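You operate a simulated robot arm through the tools that you are given. There is no shell and no other tool.

The job below is to be done with a simulated robot arm. You get a single attempt, and the scene is never put back.

Task
Pack both books in the light green box and tape it shut.
Fine: fold both flaps down; press the tape strip on the seam till it sticks.
Where things are to end (x, y in the base frame): tape strip within 20 mm of [790, 360].

The check looks at the end state, three seconds after you hand in, the way a careful person would. Anything else that was tipped, shoved, dropped, spilled or broken makes it a failure. Flat cloth is picked up by pressing the open fingertips on it (5 to 10 N) and closing them slowly along it; thin cloth reads only 2 to 8 mm in the jaws.

Robot
A 6-joint arm with a three-finger gripper, fixed in place. Base frame: the origin is on the floor under the middle of its stand, x ahead of it, y to its left, z up. Readings come in mm, degrees, newtons and seconds.
It reaches about 1213 mm from its shoulder. Its first joint turns from -166.0 to 166.0 degrees. Payload 4.89 kg.
Tool frame: the origin (TCP) lies between the finger pads and is the grasp point; the fingertips stand 30 mm ahead of it; z points along the fingers, y is the line along which they close. The gripper opens to 164 mm; its body begins 125 mm behind the TCP.
Orientation is that of the tool frame in the base frame, as a unit quaternion [w, x, y, z]. With the fingers straight down and closing along the base's y, the tool's x points along the base's -x, its y along +y and its z along -z.

Tools
- The arm moves only by the tool apply_moves. Its argument "steps" is a list of rows, each a list of 3 entries, a list of its own where there are three numbers: the turn, a rotation vector about the tool's x, y, z in degrees, then the shift along the tool's x, y, z in mm, then the finger opening in mm, from 0 to 164. In form: [[[wx, wy, wz], [tx, ty, tz], grip], ...]. A call has 1 to 20 rows; each row shifts and turns the commanded pose from where the row before left it, along the tool's axes as they then stand. Rows are played at 5 a second. More than 50 mm and 8.6 degrees between two rows, or a gripper value outside its range, and nothing of the call is played. A pose out of reach is approached as far as the arm can. The call stops where the force on the tool passes 40 N (or 10 N more than at its start, if that is more) or the arm is blocked; 0.2 s more then pass. The fingers move at their own pace (about 108 mm/s each) and stop on an object; they squeeze with about 31 N. The grip force told is the motor's: it shows also when the fingers shut on nothing. Time passes only in rows, and 0.2 s behind the last, so rows that do not move let the fingers close. It gives the time, the measured TCP pose, the force on the tool (base axes), the opening and the grip force at its end, in the units of the frame above (readings bear some noise), with the torque about the TCP (base axes, N m) and any sound that the robot's microphone picked up, and new pictures: "pictures" is both (left out), scene, wrist or none.
- Cameras (640 x 400 px; columns grow to the right, rows downward): "scene" is fixed at [232.4, 660, 1447.8]; the picture's right is [-0.37, -0.93, 0.00], its down [-0.52, 0.21, -0.83] and it looks along [0.77, -0.31, -0.56] (base axes); focal length 313 px, centre (320, 200). "wrist" rides on the gripper at [76, -2, -152] in the tool frame; the picture's right is [0.02, 1.00, 0.00], its down [-0.88, 0.02, -0.47] and it looks along [-0.47, 0.01, 0.88] (tool axes); focal length 247 px, centre (320, 200). There is no depth. A picture from a camera that has moved, and an enlarged one, comes with that camera's place and axes in the base frame and with its lens. The place of the scene camera against the robot may be out by one fixed shift of up to 25 mm in any direction.
- move_column(by): moves the trunk up (or, below 0, down) by that many mm; the arm rides with it, the base frame stays. It gives what a move gives, with no picture.
- close_up(camera, box): a new picture of the part [left, top, right, bottom] of that camera's present view, enlarged. The clock stands still meanwhile.
- hand_in(): hands the job in; it is judged then, once.

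Places have to be worked out from the pictures, the camera data and where the tool is seen. Open the gripper and draw the arm clear of the work before you hand the job in, unless the task says otherwise.

The tools are called after "Call:" as a command line: name --argument value ..., lists and objects as JSON in quotes. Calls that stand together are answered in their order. apply_moves: Moves the arm, as the interface text tells. Its arguments: {"type":"object","properties":{"steps":{"type":"array"},"pictures":{"type":"string","enum":["both","scene","wrist","none"]}},"required":["steps"]} The other tools are called the same way: move_column (by) moves the trunk up or down; close_up (camera, box) takes an enlarged picture of a part of a camera's view; hand_in () hands the job in.

At the start:

```text
t: 0.0
position: [530.3, 340.2, 1235.2]
tool_rot: [0.0, -0.001, 1.0, 0.0]
wrist_force: [0.2, -0.6, -0.9]
torque: [0.0, 0.01, 0.01]
finger_gap: 164.0
gripper_force: 0.1
trunk travel left (down, up): [-175.0, 215.0]
```

scene: 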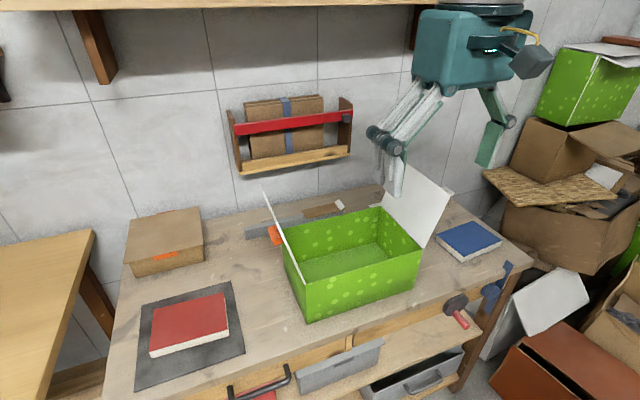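
wrist: 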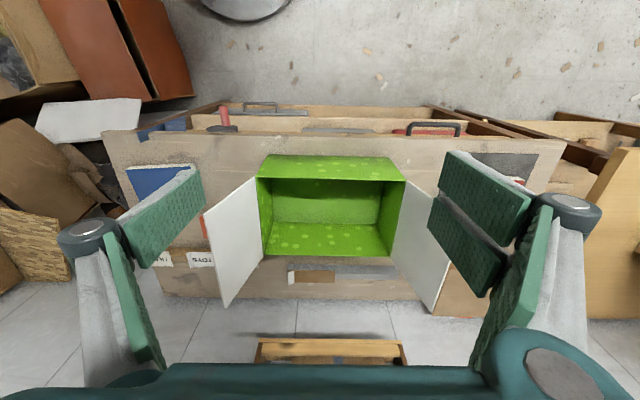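

I start by looking closer at the scene: there is a light green box with two open flaps, a red book at left on a dark mat, and a blue book on the right. I need to find the tape strip and judge sizes.

Call:
close_up --camera "scene" --box '[220, 160, 460, 330]'

Call:
close_up --camera "scene" --box '[100, 190, 300, 400]'

Call:
close_up --camera "scene" --box '[400, 180, 560, 300]'

Call:
close_up --camera "wrist" --box '[100, 90, 580, 390]'

```text
2.35 times, centred on (340, 245) of scene
camera zoom: at [232.4, 660.0, 1447.8], right [-0.37, -0.93, 0.0], down [-0.52, 0.21, -0.83], along [0.77, -0.31, -0.56], focal length 736 px, centre (273, 94)
```

zoom: 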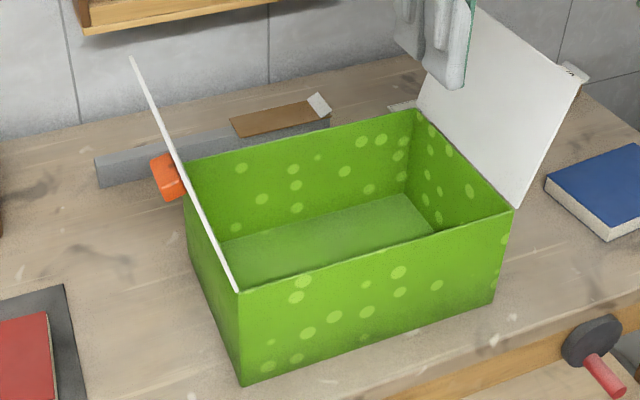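

```text
1.90 times, centred on (200, 295) of scene
camera zoom: at [232.4, 660.0, 1447.8], right [-0.37, -0.93, 0.0], down [-0.52, 0.21, -0.83], along [0.77, -0.31, -0.56], focal length 596 px, centre (549, 19)
```

zoom: 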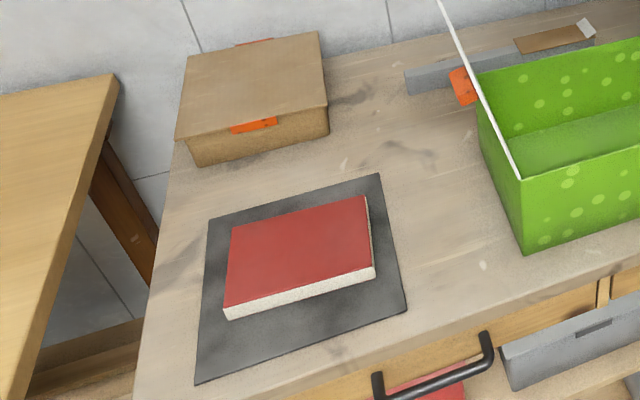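

```text
3.33 times, centred on (480, 240) of scene
camera zoom: at [232.4, 660.0, 1447.8], right [-0.37, -0.93, 0.0], down [-0.52, 0.21, -0.83], along [0.77, -0.31, -0.56], focal length 1042 px, centre (-213, 67)
```

zoom: 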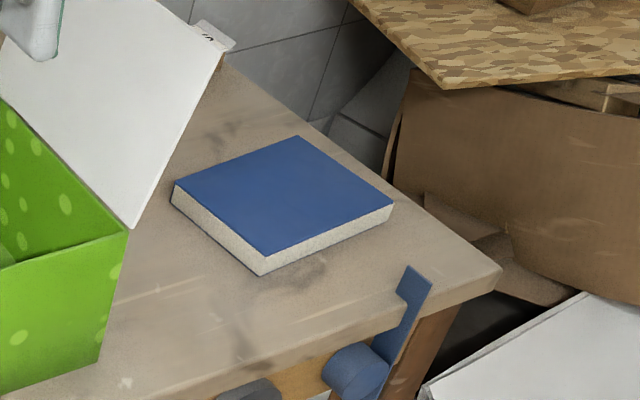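

```text
1.33 times, centred on (340, 240) of wrist
camera zoom: at [454.8, 338.1, 1388.1], right [-0.02, 1.0, 0.0], down [0.88, 0.02, 0.47], along [0.47, 0.01, -0.88], focal length 329 px, centre (293, 147)
```

zoom: 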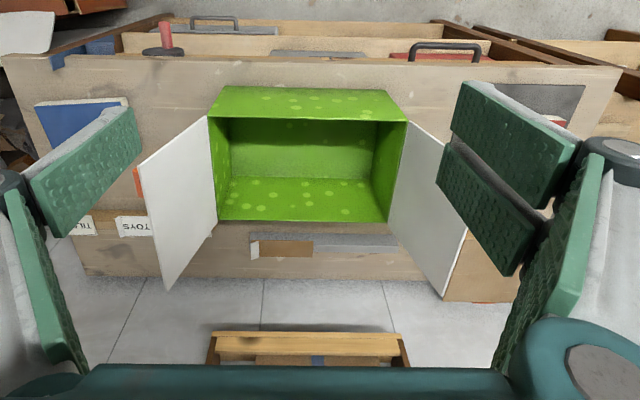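

The tape looks like the brown strip with a white tab lying on a grey bar behind the box; I zoom on it and on the orange objects by the flaps.

Call:
close_up --camera "scene" --box '[240, 185, 360, 260]'

Call:
close_up --camera "wrist" --box '[140, 140, 340, 310]'

Call:
close_up --camera "wrist" --box '[270, 230, 430, 330]'

Call:
close_up --camera "scene" --box '[220, 80, 370, 190]'

```text
5.33 times, centred on (300, 222) of scene
camera zoom: at [232.4, 660.0, 1447.8], right [-0.37, -0.93, 0.0], down [-0.52, 0.21, -0.83], along [0.77, -0.31, -0.56], focal length 1668 px, centre (427, 80)
```

zoom: 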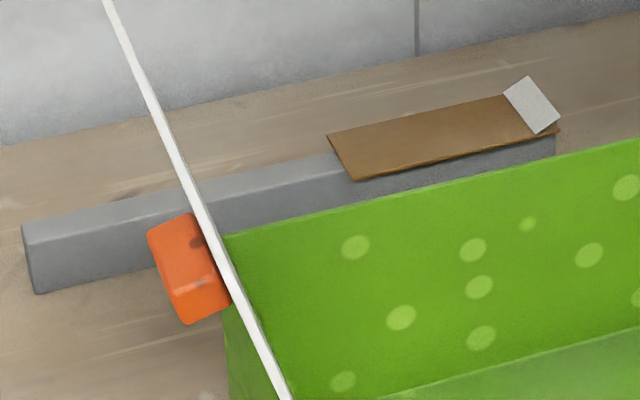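

```text
2.35 times, centred on (240, 225) of wrist
camera zoom: at [454.8, 338.1, 1388.1], right [-0.02, 1.0, 0.0], down [0.88, 0.02, 0.47], along [0.47, 0.01, -0.88], focal length 581 px, centre (508, 141)
```

zoom: 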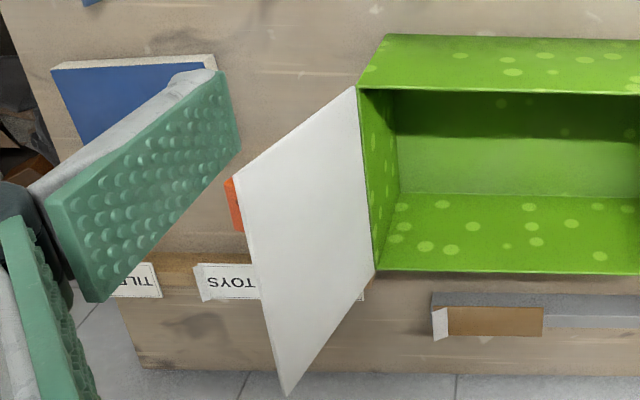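

```text
4.00 times, centred on (350, 280) of wrist
camera zoom: at [454.8, 338.1, 1388.1], right [-0.02, 1.0, 0.0], down [0.88, 0.02, 0.47], along [0.47, 0.01, -0.88], focal length 988 px, centre (200, -120)
```

zoom: 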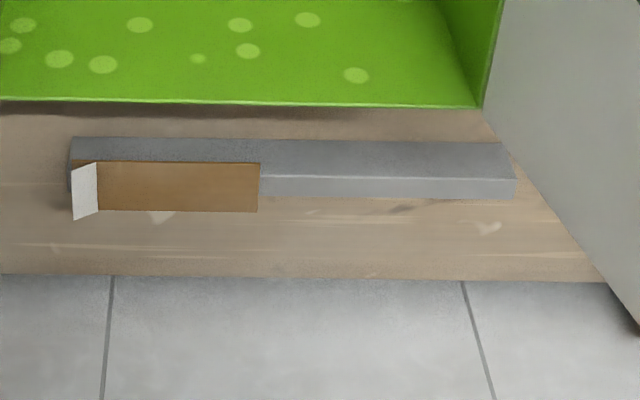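

```text
3.64 times, centred on (295, 135) of scene
camera zoom: at [232.4, 660.0, 1447.8], right [-0.37, -0.93, 0.0], down [-0.52, 0.21, -0.83], along [0.77, -0.31, -0.56], focal length 1137 px, centre (411, 436)
```

zoom: 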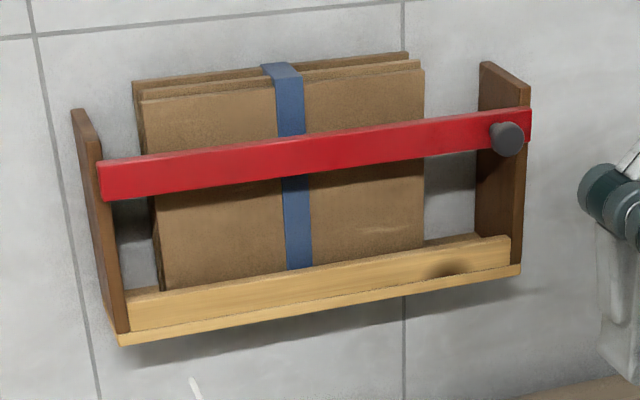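

The brown tape strip overhangs the far side of a grey bar, with a white tab standing up at its -y end. Orange bits show behind both flaps, so I move to the right side and yaw the wrist camera to view them and the blue book.

Call:
apply_moves --steps '[[[0, 0, 0], [0, -50, 0], 164], [[0, 0, 0], [0, -50, 0], 164], [[0, 0, 0], [0, -50, 0], 164], [[0, 0, 0], [0, -50, 0], 164], [[0, 0, 0], [0, -50, 0], 164], [[0, 0, 0], [0, -50, 0], 164], [[0, 0, -8], [0, 0, 0], 164], [[0, 0, -8], [0, 0, 0], 164], [[0, 0, -8], [0, 0, 0], 164], [[0, 0, -8], [0, 0, 0], 164], [[0, 0, -8], [0, 0, 0], 164], [[0, 0, -8], [0, 0, 0], 164], [[0, 0, 0], [0, 0, 0], 164]]' --pictures "both"

```text
t: 2.8
position: [530.4, 40.3, 1235.8]
tool_rot: [0.0, -0.407, 0.914, 0.001]
wrist_force: [0.3, -0.2, -1.0]
torque: [-0.01, 0.04, -0.03]
finger_gap: 164.0
gripper_force: 0.0
trunk travel left (down, up): [-175.0, 215.0]
camera wrist: at [480.9, -18.4, 1388.2], right [-0.76, 0.65, 0.0], down [0.57, 0.67, 0.47], along [0.31, 0.36, -0.88], focal length 247 px, centre (320, 200)
```

scene: 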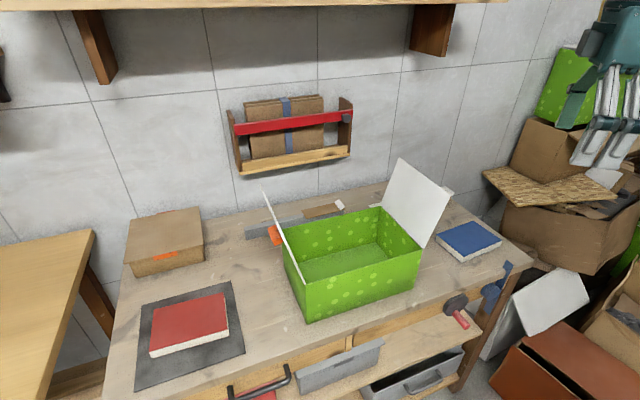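
wrist: 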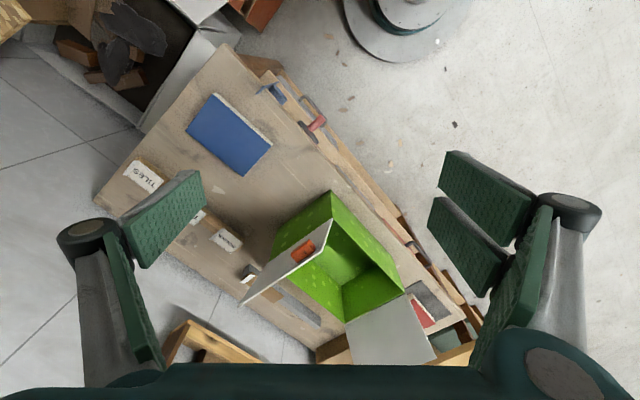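

The wrist view now shows the blue book, the outer face of the -y flap with an orange item, and the bench labels. I zoom in on these.

Call:
close_up --camera "wrist" --box '[200, 180, 440, 370]'

Call:
close_up --camera "wrist" --box '[90, 60, 330, 260]'

Call:
close_up --camera "scene" --box '[220, 150, 480, 330]'

```text
2.11 times, centred on (320, 275) of wrist
camera zoom: at [480.9, -18.4, 1388.2], right [-0.76, 0.65, 0.0], down [0.57, 0.67, 0.47], along [0.31, 0.36, -0.88], focal length 520 px, centre (320, 42)
```

zoom: 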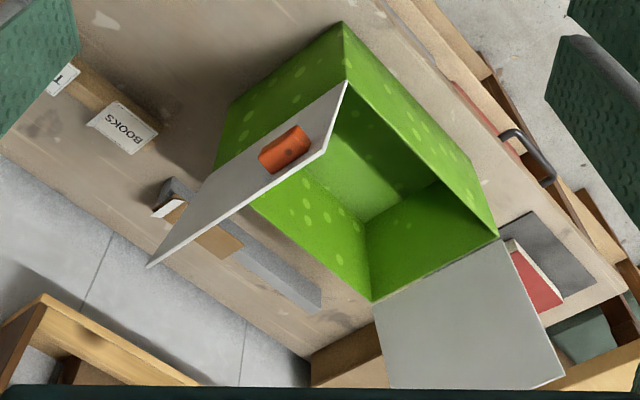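

```text
2.00 times, centred on (210, 160) of wrist
camera zoom: at [480.9, -18.4, 1388.2], right [-0.76, 0.65, 0.0], down [0.57, 0.67, 0.47], along [0.31, 0.36, -0.88], focal length 494 px, centre (540, 280)
```

zoom: 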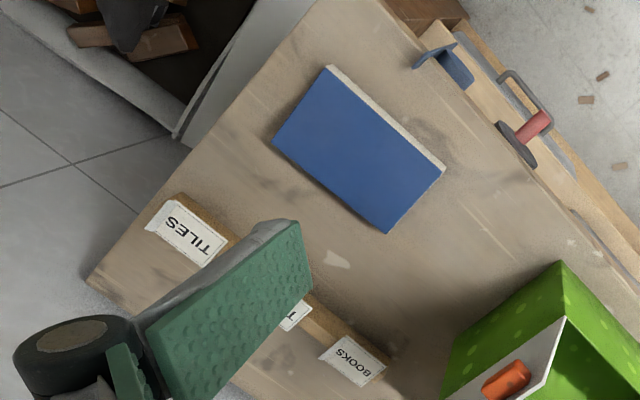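

```text
2.22 times, centred on (350, 240) of scene
camera zoom: at [232.4, 660.0, 1447.8], right [-0.37, -0.93, 0.0], down [-0.52, 0.21, -0.83], along [0.77, -0.31, -0.56], focal length 695 px, centre (253, 111)
```

zoom: 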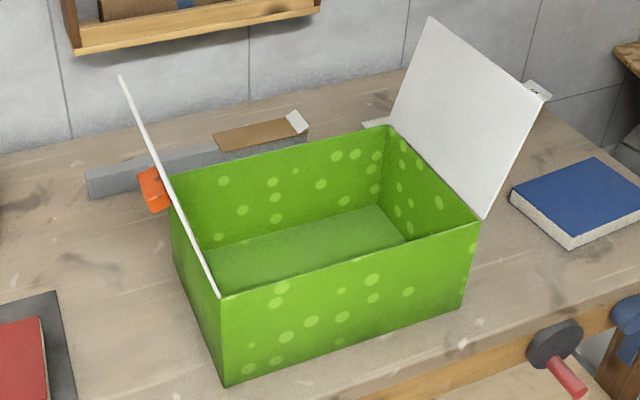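

From triangulating the two wrist views: the box rim is at z≈934 and spans about x 648–847, y 215–513, with the bench top at z≈800. The blue book centre is at about (728,-47), with its top at z≈825. I move above the blue book with the fingers closing along x (yaw about 94°) to refine that.

Call:
apply_moves --steps '[[[0, 0, -7.7], [0, 0, 0], 164], [[0, 0, -7.7], [0, 0, 0], 164], [[0, 0, -7.7], [0, 0, 0], 164], [[0, 0, -7.7], [0, 0, 0], 164], [[0, 0, -7.7], [0, 0, 0], 164], [[0, 0, -7.6], [0, 0, 0], 164], [[0, 0, 0], [16.9, -31.8, 22.5], 164], [[0, 0, 0], [16.9, -31.8, 22.5], 164], [[0, 0, 0], [16.9, -31.8, 22.5], 164], [[0, 0, 0], [16.9, -31.8, 22.5], 164], [[0, 0, 0], [16.9, -31.8, 22.5], 164], [[0, 0, 0], [16.9, -31.8, 22.5], 164], [[0, 0, 0], [0, 0, 0], 164]]' --pictures "both"

```text
t: 5.6
position: [730.0, -46.3, 1099.1]
tool_rot: [-0.001, 0.732, -0.682, 0.0]
wrist_force: [0.8, 0.1, -0.6]
torque: [-0.02, 0.17, 0.02]
finger_gap: 164.1
gripper_force: 0.0
trunk travel left (down, up): [-175.0, 215.0]
camera wrist: at [737.2, -124.5, 1251.6], right [-1.0, -0.09, 0.0], down [-0.08, 0.88, 0.47], along [-0.04, 0.47, -0.88], focal length 247 px, centre (320, 200)
```

scene: 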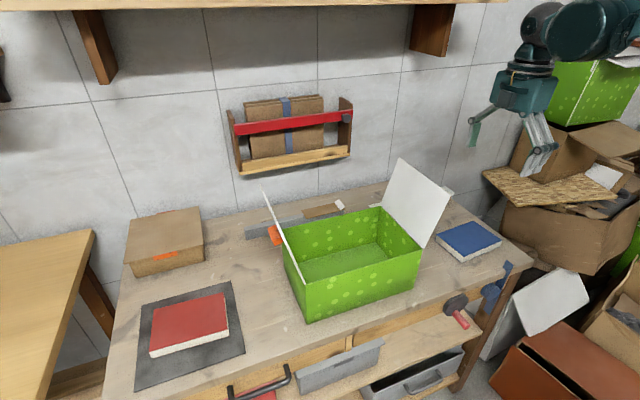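
wrist: 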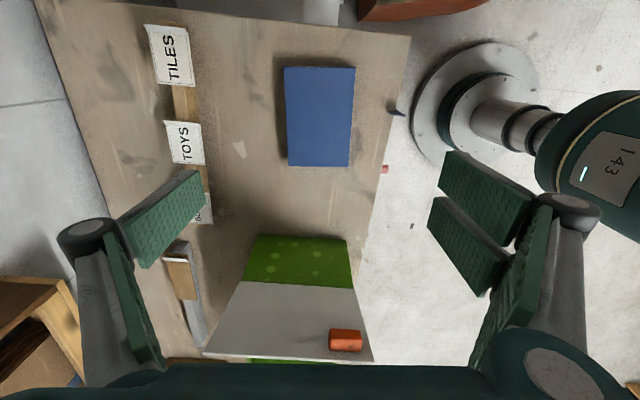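

The gripper hovers above the blue book. I zoom in on the book and the fingers to refine the grasp.

Call:
close_up --camera "wrist" --box '[240, 40, 420, 190]'

Call:
close_up --camera "wrist" --box '[140, 180, 400, 380]'

Call:
close_up --camera "scene" --box '[440, 0, 640, 180]'

```text
2.67 times, centred on (330, 115) of wrist
camera zoom: at [737.2, -124.5, 1251.6], right [-1.0, -0.09, 0.0], down [-0.08, 0.88, 0.47], along [-0.04, 0.47, -0.88], focal length 659 px, centre (293, 427)
```

zoom: 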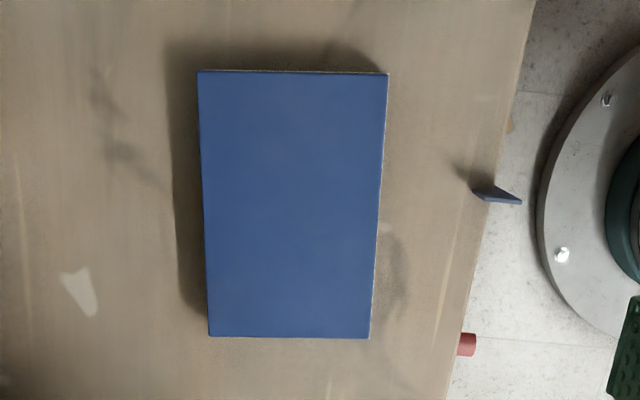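

```text
2.00 times, centred on (270, 280) of wrist
camera zoom: at [737.2, -124.5, 1251.6], right [-1.0, -0.09, 0.0], down [-0.08, 0.88, 0.47], along [-0.04, 0.47, -0.88], focal length 494 px, centre (420, 40)
```

zoom: 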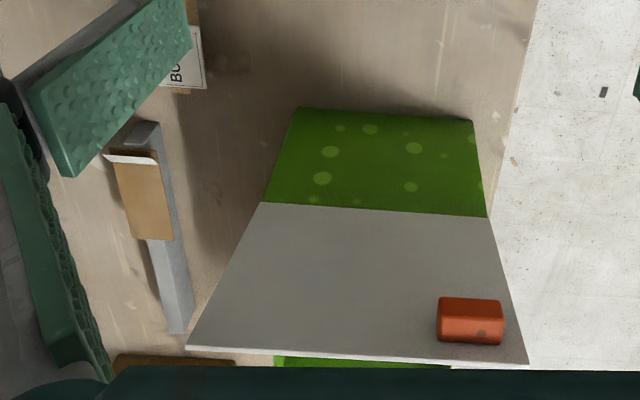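

```text
2.22 times, centred on (540, 90) of scene
camera zoom: at [232.4, 660.0, 1447.8], right [-0.37, -0.93, 0.0], down [-0.52, 0.21, -0.83], along [0.77, -0.31, -0.56], focal length 695 px, centre (-169, 444)
```

zoom: 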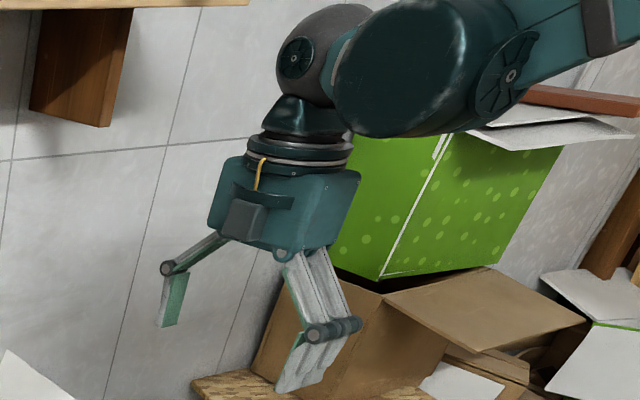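

The book measures about 160 × 109 mm, centred at (731.6,-46.3) with yaw about 4.8°. I narrow the fingers to 142 mm to clear the clamp at the bench edge and descend to just above it.

Call:
apply_moves --steps '[[[0, 0, -0.7], [0, -1.5, 20], 142], [[0, 0, 0], [0, 0, 35], 142], [[0, 0, 0], [0, 0, 35], 142], [[0, 0, 0], [0, 0, 35], 142], [[0, 0, 0], [0, 0, 35], 142], [[0, 0, 0], [0, 0, 30], 142], [[0, 0, 0], [0, 0, 20], 142], [[0, 0, 0], [0, 0, 0], 142]]' --pictures "both"

```text
t: 7.4
position: [731.4, -48.2, 888.4]
tool_rot: [0.0, 0.735, -0.678, -0.001]
wrist_force: [0.3, -0.5, -0.3]
torque: [-0.03, 0.02, -0.02]
finger_gap: 142.3
gripper_force: 0.1
trunk travel left (down, up): [-175.0, 215.0]
camera wrist: at [738.9, -123.9, 1041.7], right [-0.99, -0.1, 0.0], down [-0.09, 0.88, 0.47], along [-0.05, 0.47, -0.88], focal length 247 px, centre (320, 200)
```

scene: 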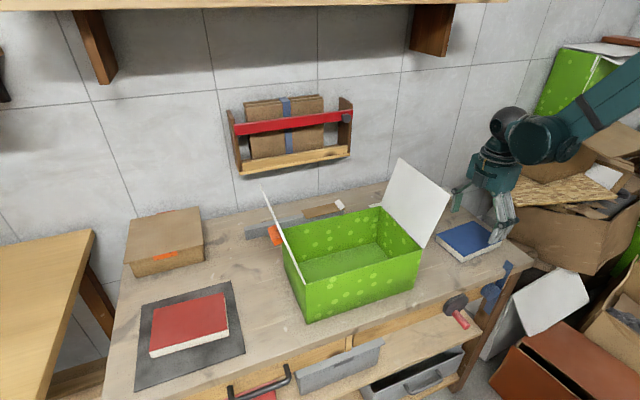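
wrist: 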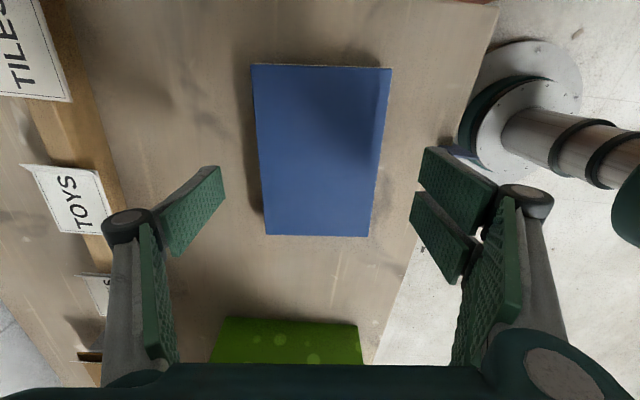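

Both fingers straddle the book evenly. I descend slowly towards the bench and watch the force.

Call:
apply_moves --steps '[[[0, 0, 0], [0, 0, 15], 142], [[0, 0, 0], [0, 0, 15], 142], [[0, 0, 0], [0, 0, 10], 142], [[0, 0, 0], [0, 0, 8], 142], [[0, 0, 0], [0, 0, 4], 142], [[0, 0, 0], [0, 0, 0], 142]]' --pictures "wrist"

```text
t: 8.8
position: [730.5, -47.3, 837.3]
tool_rot: [0.0, 0.736, -0.677, 0.0]
wrist_force: [0.6, -0.4, -0.1]
torque: [-0.04, 0.03, 0.0]
finger_gap: 141.9
gripper_force: 0.0
trunk travel left (down, up): [-175.0, 215.0]
camera wrist: at [737.8, -124.0, 991.0], right [-0.99, -0.1, 0.0], down [-0.09, 0.88, 0.47], along [-0.05, 0.47, -0.88], focal length 247 px, centre (320, 200)
```

wrist: 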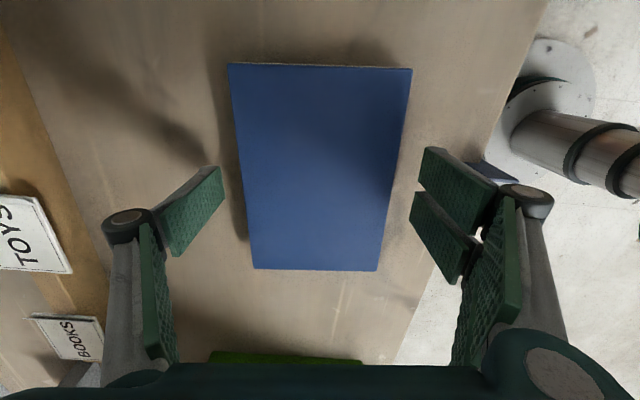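

The fingertips are about 807 mm high, roughly 18 mm below the book's top. I close on the book gently.

Call:
apply_moves --steps '[[[0, 0, 0], [0, 0, 0], 130], [[0, 0, 0], [0, 0, 0], 120], [[0, 0, 0], [0, 0, 0], 112], [[0, 0, 0], [0, 0, 0], 106], [[0, 0, 0], [0, 0, 0], 100], [[0, 0, 0], [0, 0, 0], 95], [[0, 0, 0], [0, 0, 0], 90], [[0, 0, 0], [0, 0, 0], 90]]' --pictures "wrist"

```text
t: 10.6
position: [729.6, -47.5, 838.5]
tool_rot: [0.0, 0.736, -0.677, 0.0]
wrist_force: [2.0, -0.9, 5.0]
torque: [0.0, -0.06, -0.11]
finger_gap: 109.5
gripper_force: 31.0
trunk travel left (down, up): [-175.0, 215.0]
camera wrist: at [737.8, -124.0, 991.1], right [-0.99, -0.1, 0.0], down [-0.09, 0.88, 0.47], along [-0.05, 0.47, -0.88], focal length 247 px, centre (320, 200)
```

wrist: 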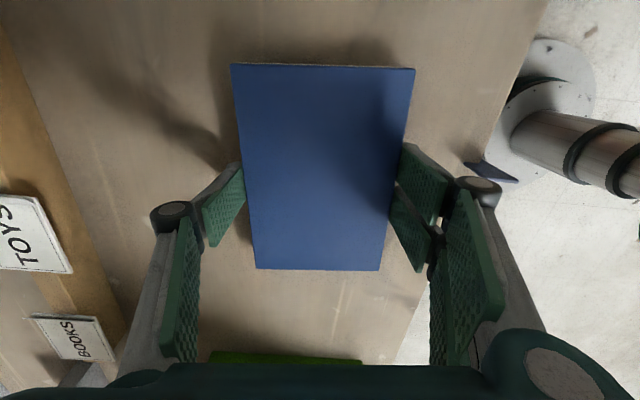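

The book is held at 109.5 mm. The finger knuckles stick out too far to fit along the box's short side, so I will put the books in with their long side along x and the fingers closing along y. First I lift it high.

Call:
apply_moves --steps '[[[0, 0, 0], [0, 0, -5], 90], [[0, 0, 0], [0, 0, -10], 90], [[0, 0, 0], [0, 0, -20], 90], [[0, 0, 0], [0, 0, -30], 90], [[0, 0, 0], [0, 0, -30], 90], [[0, 0, 0], [0, 0, -30], 90], [[0, 0, 0], [0, 0, -30], 90], [[0, 0, 0], [0, 0, -30], 90], [[0, 0, 0], [0, 0, -30], 90], [[0, 0, 0], [0, 0, -30], 90], [[0, 0, 0], [0, 0, -30], 90], [[0, 0, 0], [0, 0, -30], 90], [[0, 0, 0], [0, 0, -30], 90], [[0, 0, 0], [0, 0, -30], 90], [[0, 0, 0], [0, 0, 0], 90]]' --pictures "both"

```text
t: 13.8
position: [730.2, -47.2, 1202.7]
tool_rot: [0.0, 0.735, -0.678, 0.0]
wrist_force: [-0.7, -1.0, -2.6]
torque: [0.0, -0.02, 0.01]
finger_gap: 109.6
gripper_force: 31.2
trunk travel left (down, up): [-175.0, 215.0]
camera wrist: at [738.1, -124.2, 1356.2], right [-0.99, -0.1, 0.0], down [-0.09, 0.88, 0.47], along [-0.05, 0.47, -0.88], focal length 247 px, centre (320, 200)
```

scene: 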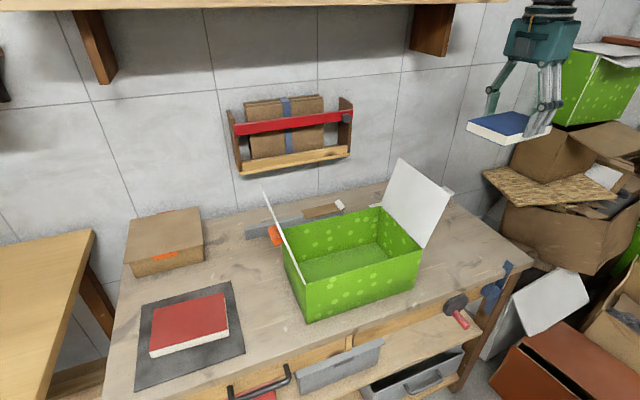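
wrist: 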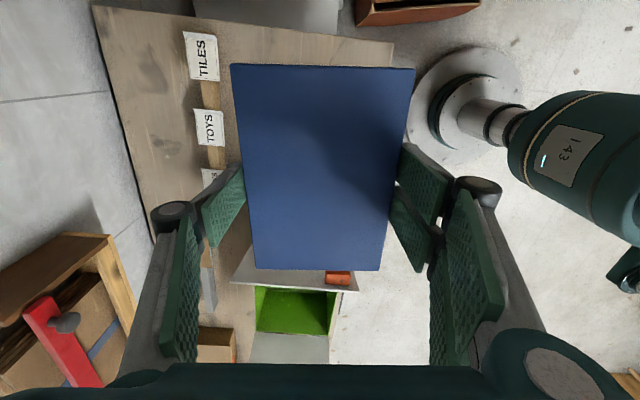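

The book is held level. I turn the tool back to yaw 0 so the book's long side lies along x, then carry it over the box centre at a height above the flaps (which reach about 1088).

Call:
apply_moves --steps '[[[0, 0, 7.9], [0, 0, 0], 90], [[0, 0, 7.9], [0, 0, 0], 90], [[0, 0, 7.9], [0, 0, 0], 90], [[0, 0, 7.9], [0, 0, 0], 90], [[0, 0, 7.9], [0, 0, 0], 90], [[0, 0, 7.9], [0, 0, 0], 90], [[0, 0, 7.9], [0, 0, 0], 90], [[0, 0, 7.9], [0, 0, 0], 90], [[0, 0, 7.9], [0, 0, 0], 90], [[0, 0, 7.9], [0, 0, 0], 90], [[0, 0, 7.9], [0, 0, 0], 90], [[0, 0, 7.7], [0, 0, 0], 90], [[0, 0, 0], [0, 0, 0], 90]]' --pictures "none"

Call:
apply_moves --steps '[[[0, 0, 0], [-2, 40, 0], 90], [[0, 0, 0], [-2, 40, 0], 90], [[0, 0, 0], [-2, 40, 0], 90], [[0, 0, 0], [-2, 40, 0], 90], [[0, 0, 0], [-2, 40, 0], 90], [[0, 0, 0], [-2, 40, 0], 90], [[0, 0, 0], [-2, 40, 0], 90], [[0, 0, 0], [-2, 40, 0], 90], [[0, 0, 0], [-2, 40, 0], 90], [[0, 0, 0], [0, 40, 0], 90], [[0, 0, 0], [0, 11, 0], 90], [[0, 0, 0], [0, 0, 0], 90]]' --pictures "both"

```text
t: 16.6
position: [729.5, -47.1, 1204.0]
tool_rot: [0.0, -0.001, 1.0, 0.0]
wrist_force: [-0.1, 0.0, -2.6]
torque: [0.01, 0.05, 0.01]
finger_gap: 109.8
gripper_force: 31.0
trunk travel left (down, up): [-175.0, 215.0]
```

```text
t: 19.2
position: [745.9, 364.0, 1201.3]
tool_rot: [0.0, -0.002, 1.0, -0.001]
wrist_force: [-0.1, 0.2, -3.3]
torque: [-0.08, 0.05, 0.04]
finger_gap: 109.7
gripper_force: 30.6
trunk travel left (down, up): [-175.0, 215.0]
camera wrist: at [671.0, 361.1, 1354.5], right [-0.02, 1.0, 0.0], down [0.88, 0.02, 0.47], along [0.47, 0.01, -0.88], focal length 247 px, centre (320, 200)
```

scene: 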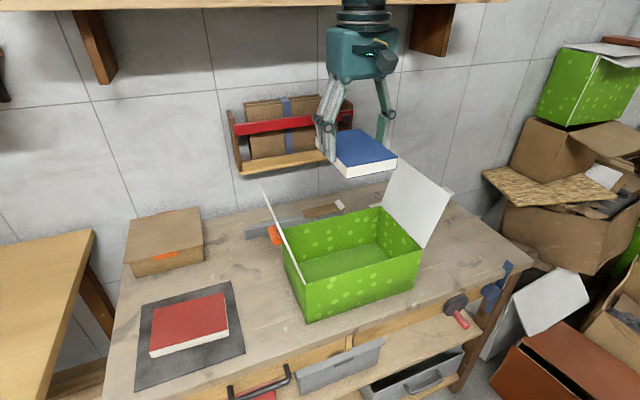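
wrist: 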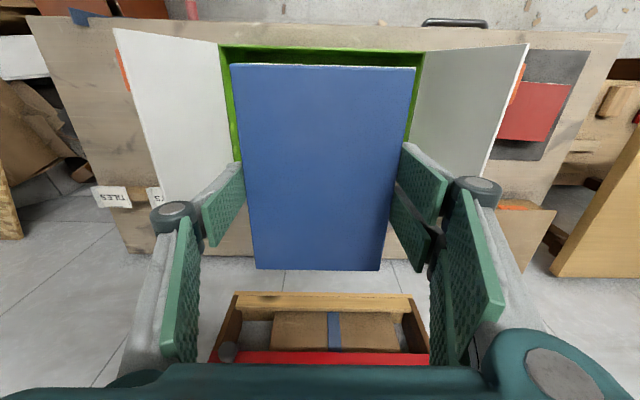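

The book is centred over the box opening, which spans about x 645–847 and y 213–514. I descend into the box.

Call:
apply_moves --steps '[[[0, 0, 0], [0, 0, 40], 90], [[0, 0, 0], [0, 0, 40], 90], [[0, 0, 0], [0, 0, 40], 90], [[0, 0, 0], [0, 0, 40], 90], [[0, 0, 0], [0, 0, 40], 90], [[0, 0, 0], [0, 0, 40], 90], [[0, 0, 0], [0, 0, 30], 90], [[0, 0, 0], [0, 0, 30], 90], [[0, 0, 0], [0, 0, 20], 90], [[0, 0, 0], [0, 0, 15], 90], [[0, 0, 0], [0, 0, 8], 90], [[0, 0, 0], [0, 0, 0], 90]]' --pictures "both"

```text
t: 21.8
position: [746.4, 363.5, 860.0]
tool_rot: [0.0, -0.002, 1.0, 0.0]
wrist_force: [0.3, 0.0, -3.1]
torque: [0.03, 0.05, 0.0]
finger_gap: 109.4
gripper_force: 30.2
trunk travel left (down, up): [-175.0, 215.0]
camera wrist: at [670.2, 361.3, 1013.3], right [-0.02, 1.0, 0.0], down [0.88, 0.02, 0.47], along [0.47, 0.01, -0.88], focal length 247 px, centre (320, 200)
```

scene: 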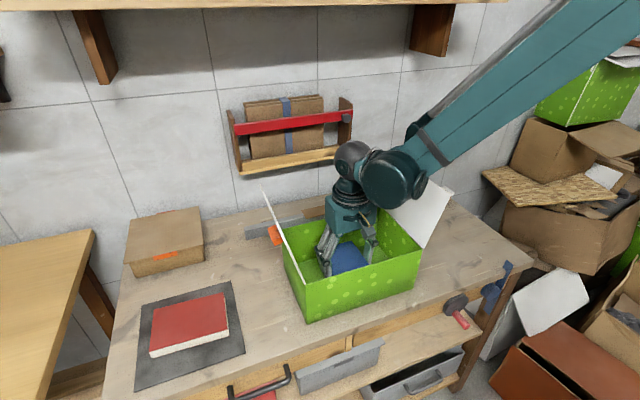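
wrist: 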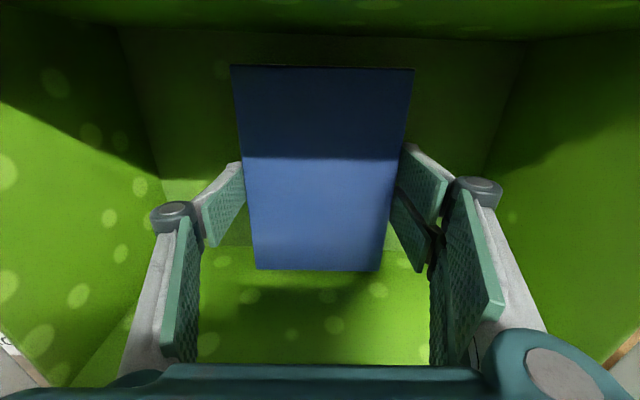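

The book is inside the box with clearance on all sides. I lower it the last couple of centimetres in small steps.

Call:
apply_moves --steps '[[[0, 0, 0], [0, 0, 6], 90], [[0, 0, 0], [0, 0, 4], 90], [[0, 0, 0], [0, 0, 3], 90], [[0, 0, 0], [0, 0, 2], 90], [[0, 0, 0], [0, 0, 0], 90]]' --pictures "none"

```text
t: 23.0
position: [747.6, 364.1, 844.6]
tool_rot: [0.0, -0.001, 1.0, 0.0]
wrist_force: [1.0, -1.2, -3.2]
torque: [-0.02, -0.03, 0.02]
finger_gap: 109.6
gripper_force: 31.1
trunk travel left (down, up): [-175.0, 215.0]
```

No contact yet at z=844.6, so I continue down in 1–2 mm steps.

Call:
apply_moves --steps '[[[0, 0, 0], [0, 0, 1.5], 90], [[0, 0, 0], [0, 0, 1.5], 90], [[0, 0, 0], [0, 0, 1], 90], [[0, 0, 0], [0, 0, 0], 90]]' --pictures "none"

```text
t: 24.0
position: [746.9, 364.2, 842.3]
tool_rot: [0.0, -0.002, 1.0, 0.0]
wrist_force: [1.7, 4.3, 13.4]
torque: [-0.42, 0.22, 0.02]
finger_gap: 109.8
gripper_force: 31.0
trunk travel left (down, up): [-175.0, 215.0]
```

The book touches the floor of the box (force rose to 13 N). I release slowly, rise a little and look.

Call:
apply_moves --steps '[[[0, 0, 0], [0, 0, -1], 104], [[0, 0, 0], [0, 0, 0], 110], [[0, 0, 0], [0, 0, 0], 116], [[0, 0, 0], [0, 0, 0], 124], [[0, 0, 0], [0, 0, 0], 132], [[0, 0, 0], [0, 0, 0], 136], [[0, 0, 0], [0, 0, -10], 136], [[0, 0, 0], [0, 0, -20], 136], [[0, 0, 0], [0, 0, -30], 136], [[0, 0, 0], [0, 0, -40], 136], [[0, 0, 0], [0, 0, -40], 136], [[0, 0, 0], [0, 0, 0], 136]]' --pictures "both"

```text
t: 26.6
position: [748.0, 361.0, 982.7]
tool_rot: [0.001, -0.001, 1.0, 0.0]
wrist_force: [-0.5, 0.7, -0.2]
torque: [0.0, 0.0, 0.01]
finger_gap: 136.2
gripper_force: 0.1
trunk travel left (down, up): [-175.0, 215.0]
camera wrist: at [671.3, 359.8, 1135.3], right [-0.02, 1.0, 0.0], down [0.88, 0.02, 0.47], along [0.47, 0.01, -0.88], focal length 247 px, centre (320, 200)
```

scene: 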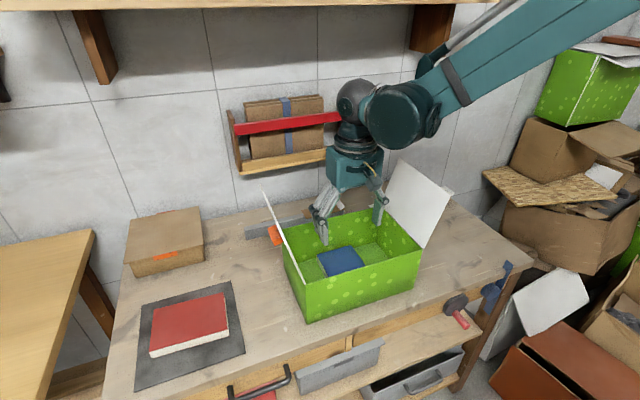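
wrist: 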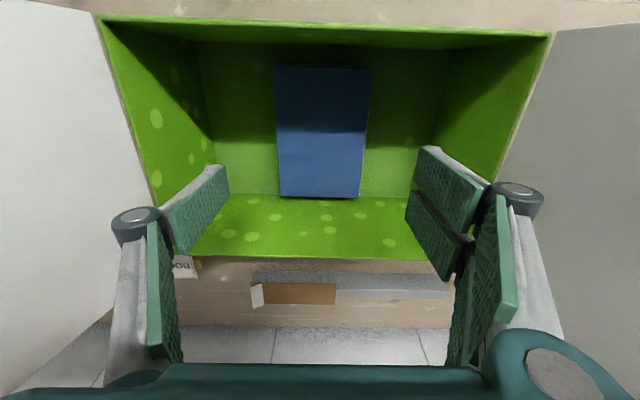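

The blue book lies flat in the middle of the box. I rise above the flaps and carry the open gripper over to the red book on the left.

Call:
apply_moves --steps '[[[0, 0, 0], [0, 0, -42], 142], [[0, 0, 0], [0, 0, -42], 142], [[0, 0, 0], [0, 0, -42], 142], [[0, 0, 0], [0, 0, -42], 142], [[0, 0, 0], [0, 0, -42], 142], [[0, 0, 0], [0, 40, 0], 142], [[0, 0, 0], [0, 40, 0], 142], [[0, 0, 0], [0, 40, 0], 142], [[0, 0, 0], [0, 40, 0], 142], [[0, 0, 0], [0, 40, 0], 142], [[0, 0, 0], [0, 40, 0], 142], [[0, 0, 0], [0, 40, 0], 142], [[0, 0, 0], [0, 40, 0], 142], [[0, 0, 0], [0, 40, 0], 142], [[0, 0, 0], [0, 40, 0], 142], [[0, 0, 0], [0, 0, 0], 142]]' --pictures "none"

Call:
apply_moves --steps '[[[0, 0, -7.9], [0, 0, 0], 142], [[0, 0, -7.9], [0, 0, 0], 142], [[0, 0, -7.9], [0, 0, 0], 142], [[0, 0, -7.9], [0, 0, 0], 142], [[0, 0, -7.9], [0, 0, 0], 142], [[0, 0, -7.9], [0, 0, 0], 142], [[0, 0, -7.9], [0, 0, 0], 142], [[0, 0, -7.9], [0, 0, 0], 142], [[0, 0, -7.9], [0, 0, 0], 142], [[0, 0, -7.9], [0, 0, 0], 142], [[0, 0, -7.7], [0, 0, 0], 142], [[0, 0, 0], [0, 0, 40], 142], [[0, 0, 0], [0, 0, 40], 142], [[0, 0, 0], [0, 0, 0], 142]]' --pictures "both"

```text
t: 30.0
position: [746.5, 767.2, 1187.4]
tool_rot: [0.0, -0.003, 1.0, 0.0]
wrist_force: [-0.2, 0.8, -0.1]
torque: [-0.14, 0.05, -0.02]
finger_gap: 142.0
gripper_force: 0.0
trunk travel left (down, up): [-175.0, 215.0]
```

```text
t: 33.0
position: [745.8, 763.6, 1113.4]
tool_rot: [0.0, -0.687, 0.726, 0.0]
wrist_force: [-0.5, 0.3, -1.0]
torque: [-0.08, 0.06, 0.01]
finger_gap: 142.1
gripper_force: 0.0
trunk travel left (down, up): [-175.0, 215.0]
camera wrist: at [742.9, 686.4, 1265.2], right [-1.0, 0.03, 0.0], down [0.03, 0.88, 0.47], along [0.02, 0.47, -0.88], focal length 247 px, centre (320, 200)
```

scene: 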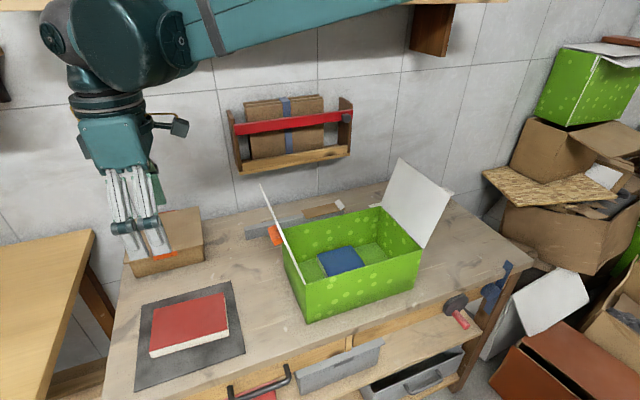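
wrist: 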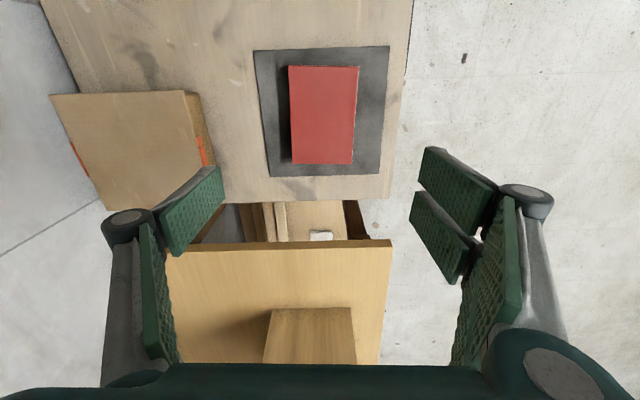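

The red book lies within view on the dark mat, nearly aligned with the gripper. I zoom in to measure it.

Call:
close_up --camera "wrist" --box '[230, 30, 420, 210]'

Call:
close_up --camera "scene" --box '[220, 150, 480, 330]'

```text
2.22 times, centred on (325, 120) of wrist
camera zoom: at [742.9, 686.4, 1265.2], right [-1.0, 0.03, 0.0], down [0.03, 0.88, 0.47], along [0.02, 0.47, -0.88], focal length 549 px, centre (309, 378)
```

zoom: 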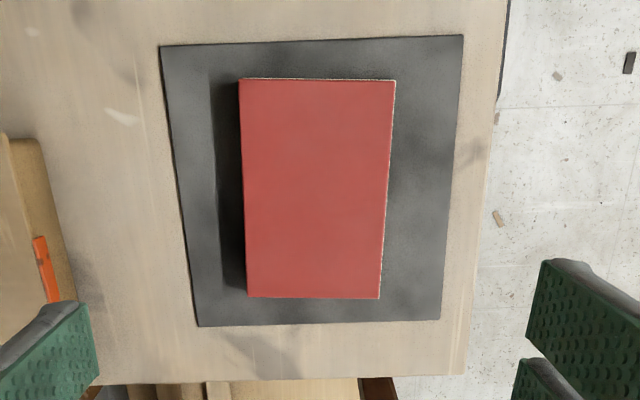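

```text
2.22 times, centred on (350, 240) of scene
camera zoom: at [232.4, 660.0, 1447.8], right [-0.37, -0.93, 0.0], down [-0.52, 0.21, -0.83], along [0.77, -0.31, -0.56], focal length 695 px, centre (253, 111)
```

zoom: 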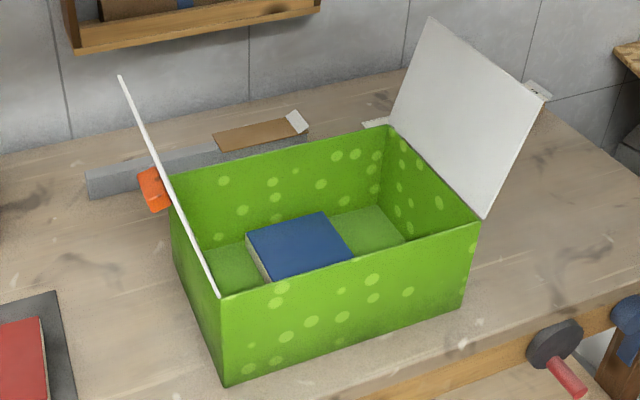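

The red book is 160 × 110 mm, centred at (741,764) with yaw about -2.8°. I shift 4.6 mm and descend over it.

Call:
apply_moves --steps '[[[0, 0, -0.4], [0, 4.6, 20], 142], [[0, 0, 0], [0, 0, 40], 142], [[0, 0, 0], [0, 0, 40], 142], [[0, 0, 0], [0, 0, 40], 142], [[0, 0, 0], [0, 0, 40], 142], [[0, 0, 0], [0, 0, 30], 142], [[0, 0, 0], [0, 0, 15], 142], [[0, 0, 0], [0, 0, 0], 142]]' --pictures "both"

```text
t: 34.8
position: [742.1, 762.7, 887.9]
tool_rot: [0.0, -0.691, 0.723, 0.001]
wrist_force: [-0.5, -0.5, -0.8]
torque: [0.01, 0.05, -0.01]
finger_gap: 142.0
gripper_force: 0.0
trunk travel left (down, up): [-175.0, 215.0]
camera wrist: at [739.2, 686.1, 1040.4], right [-1.0, 0.03, 0.0], down [0.02, 0.88, 0.47], along [0.01, 0.47, -0.88], focal length 247 px, centre (320, 200)
```

scene: 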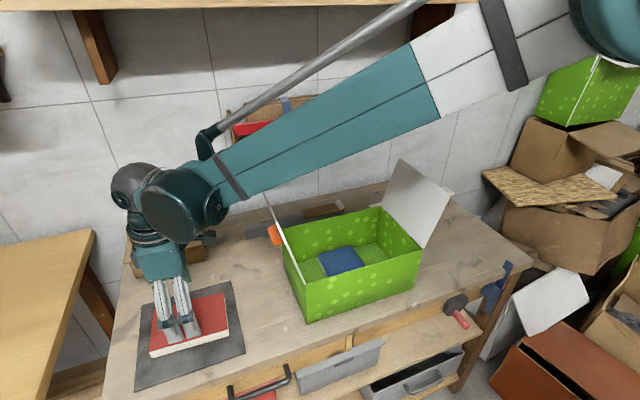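
wrist: 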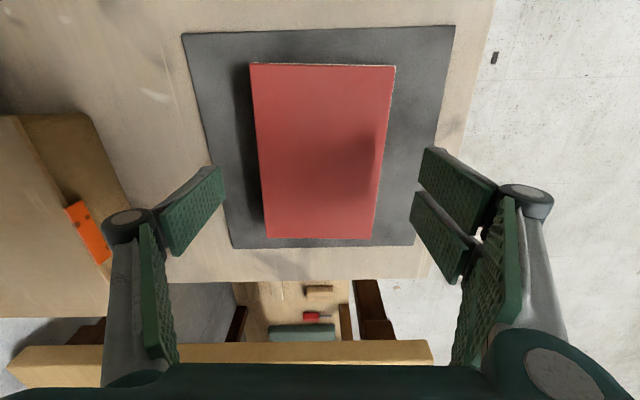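

Aligned well. I descend the remaining 46 mm slowly.

Call:
apply_moves --steps '[[[0, 0, 0], [0, 0, 15], 142], [[0, 0, 0], [0, 0, 15], 142], [[0, 0, 0], [0, 0, 8], 142], [[0, 0, 0], [0, 0, 5], 142], [[0, 0, 0], [0, 0, 3], 142], [[0, 0, 0], [0, 0, 0], 142]]' --pictures "wrist"

```text
t: 36.2
position: [742.3, 763.7, 840.6]
tool_rot: [0.0, -0.69, 0.724, 0.0]
wrist_force: [0.1, 0.7, 0.3]
torque: [0.0, 0.03, 0.04]
finger_gap: 141.9
gripper_force: 0.0
trunk travel left (down, up): [-175.0, 215.0]
camera wrist: at [739.0, 686.9, 994.3], right [-1.0, 0.03, 0.0], down [0.02, 0.88, 0.47], along [0.01, 0.47, -0.88], focal length 247 px, centre (320, 200)
```

wrist: 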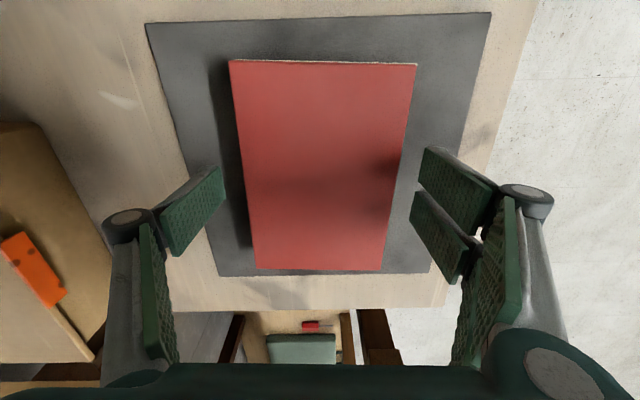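

Now I close on the red book gently.

Call:
apply_moves --steps '[[[0, 0, 0], [0, 0, 0], 130], [[0, 0, 0], [0, 0, 0], 120], [[0, 0, 0], [0, 0, 0], 113], [[0, 0, 0], [0, 0, 0], 108], [[0, 0, 0], [0, 0, 0], 103], [[0, 0, 0], [0, 0, 0], 97], [[0, 0, 0], [0, 0, 0], 90], [[0, 0, 0], [0, 0, 0], 90]]' --pictures "none"

Call:
apply_moves --steps '[[[0, 0, 0], [0, 0, -5], 90], [[0, 0, 0], [0, 0, -10], 90], [[0, 0, 0], [0, 0, -20], 90], [[0, 0, 0], [0, 0, -30], 90], [[0, 0, 0], [0, 0, -30], 90], [[0, 0, 0], [0, 0, -35], 90], [[0, 0, 0], [0, 0, -35], 90], [[0, 0, 0], [0, 0, -35], 90], [[0, 0, 0], [0, 0, -35], 90], [[0, 0, 0], [0, 0, -35], 90], [[0, 0, 0], [0, 0, -35], 90], [[0, 0, 0], [0, 0, -35], 90], [[0, 0, 0], [0, 0, -20], 90], [[0, 0, 0], [0, 0, 0], 90]]' --pictures "both"

```text
t: 38.0
position: [740.3, 762.6, 841.0]
tool_rot: [0.0, -0.69, 0.724, 0.0]
wrist_force: [-2.4, -0.9, 1.1]
torque: [-0.07, 0.16, 0.07]
finger_gap: 109.8
gripper_force: 31.0
trunk travel left (down, up): [-175.0, 215.0]
```

```text
t: 41.0
position: [742.5, 762.9, 1202.7]
tool_rot: [0.0, -0.69, 0.724, 0.001]
wrist_force: [-1.0, -0.2, -1.5]
torque: [0.01, -0.01, 0.0]
finger_gap: 109.7
gripper_force: 30.9
trunk travel left (down, up): [-175.0, 215.0]
camera wrist: at [740.3, 685.9, 1353.9], right [-1.0, 0.03, 0.0], down [0.02, 0.88, 0.47], along [0.01, 0.47, -0.88], focal length 247 px, centre (320, 200)
```

scene: 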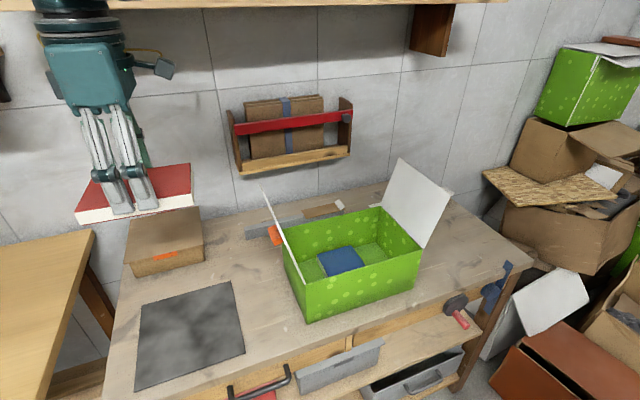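
wrist: 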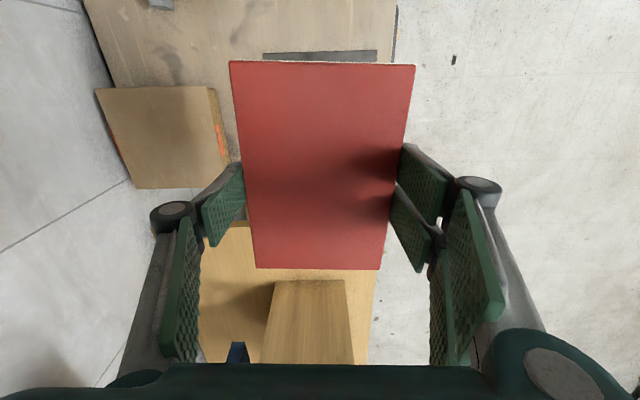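

The red book is held well. I rotate back to yaw 0 and carry it over the box.

Call:
apply_moves --steps '[[[0, 0, 7.93], [0, 0, 0], 90], [[0, 0, 7.93], [0, 0, 0], 90], [[0, 0, 7.93], [0, 0, 0], 90], [[0, 0, 7.93], [0, 0, 0], 90], [[0, 0, 7.93], [0, 0, 0], 90], [[0, 0, 7.93], [0, 0, 0], 90], [[0, 0, 7.93], [0, 0, 0], 90], [[0, 0, 7.93], [0, 0, 0], 90], [[0, 0, 7.93], [0, 0, 0], 90], [[0, 0, 7.93], [0, 0, 0], 90], [[0, 0, 7.93], [0, 0, 0], 90], [[0, 0, 0], [0, 0, 0], 90]]' --pictures "none"

Call:
apply_moves --steps '[[[0, 0, 0], [-1, -40, 0], 90], [[0, 0, 0], [-1, -40, 0], 90], [[0, 0, 0], [-1, -40, 0], 90], [[0, 0, 0], [-1, -40, 0], 90], [[0, 0, 0], [0, -40, 0], 90], [[0, 0, 0], [0, -40, 0], 90], [[0, 0, 0], [0, -40, 0], 90], [[0, 0, 0], [0, -40, 0], 90], [[0, 0, 0], [0, -40, 0], 90], [[0, 0, 0], [0, -39, 0], 90], [[0, 0, 0], [0, 0, 0], 90]]' --pictures "both"

```text
t: 43.6
position: [740.4, 763.4, 1200.7]
tool_rot: [-0.001, 0.001, 1.0, 0.0]
wrist_force: [0.3, -0.2, -3.0]
torque: [0.01, 0.02, 0.02]
finger_gap: 109.3
gripper_force: 30.7
trunk travel left (down, up): [-175.0, 215.0]
```

```text
t: 46.0
position: [745.4, 363.3, 1201.3]
tool_rot: [0.0, 0.0, 1.0, 0.0]
wrist_force: [0.2, -0.7, -2.1]
torque: [0.06, -0.04, 0.03]
finger_gap: 109.4
gripper_force: 31.3
trunk travel left (down, up): [-175.0, 215.0]
camera wrist: at [668.6, 361.1, 1354.1], right [-0.02, 1.0, 0.0], down [0.88, 0.02, 0.47], along [0.47, 0.01, -0.88], focal length 247 px, centre (320, 200)
```

scene: 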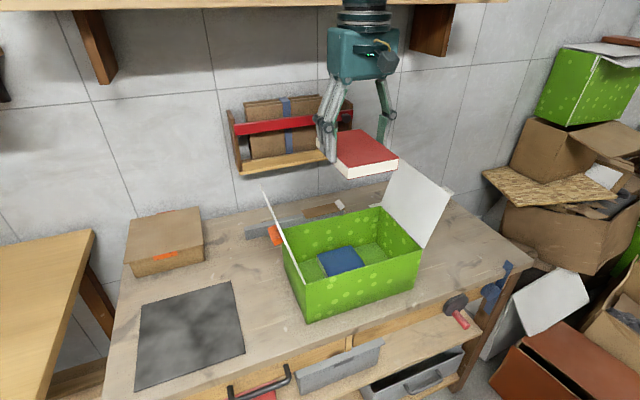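
wrist: 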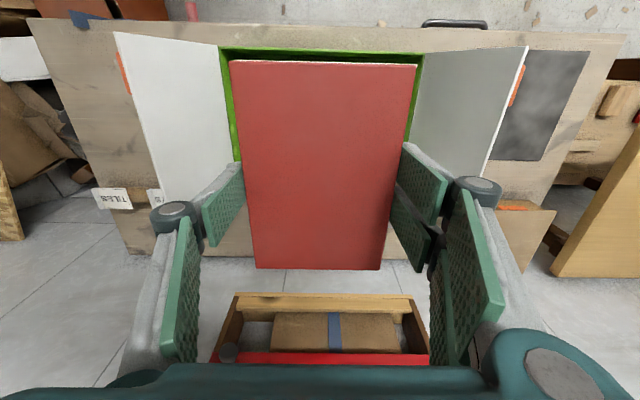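

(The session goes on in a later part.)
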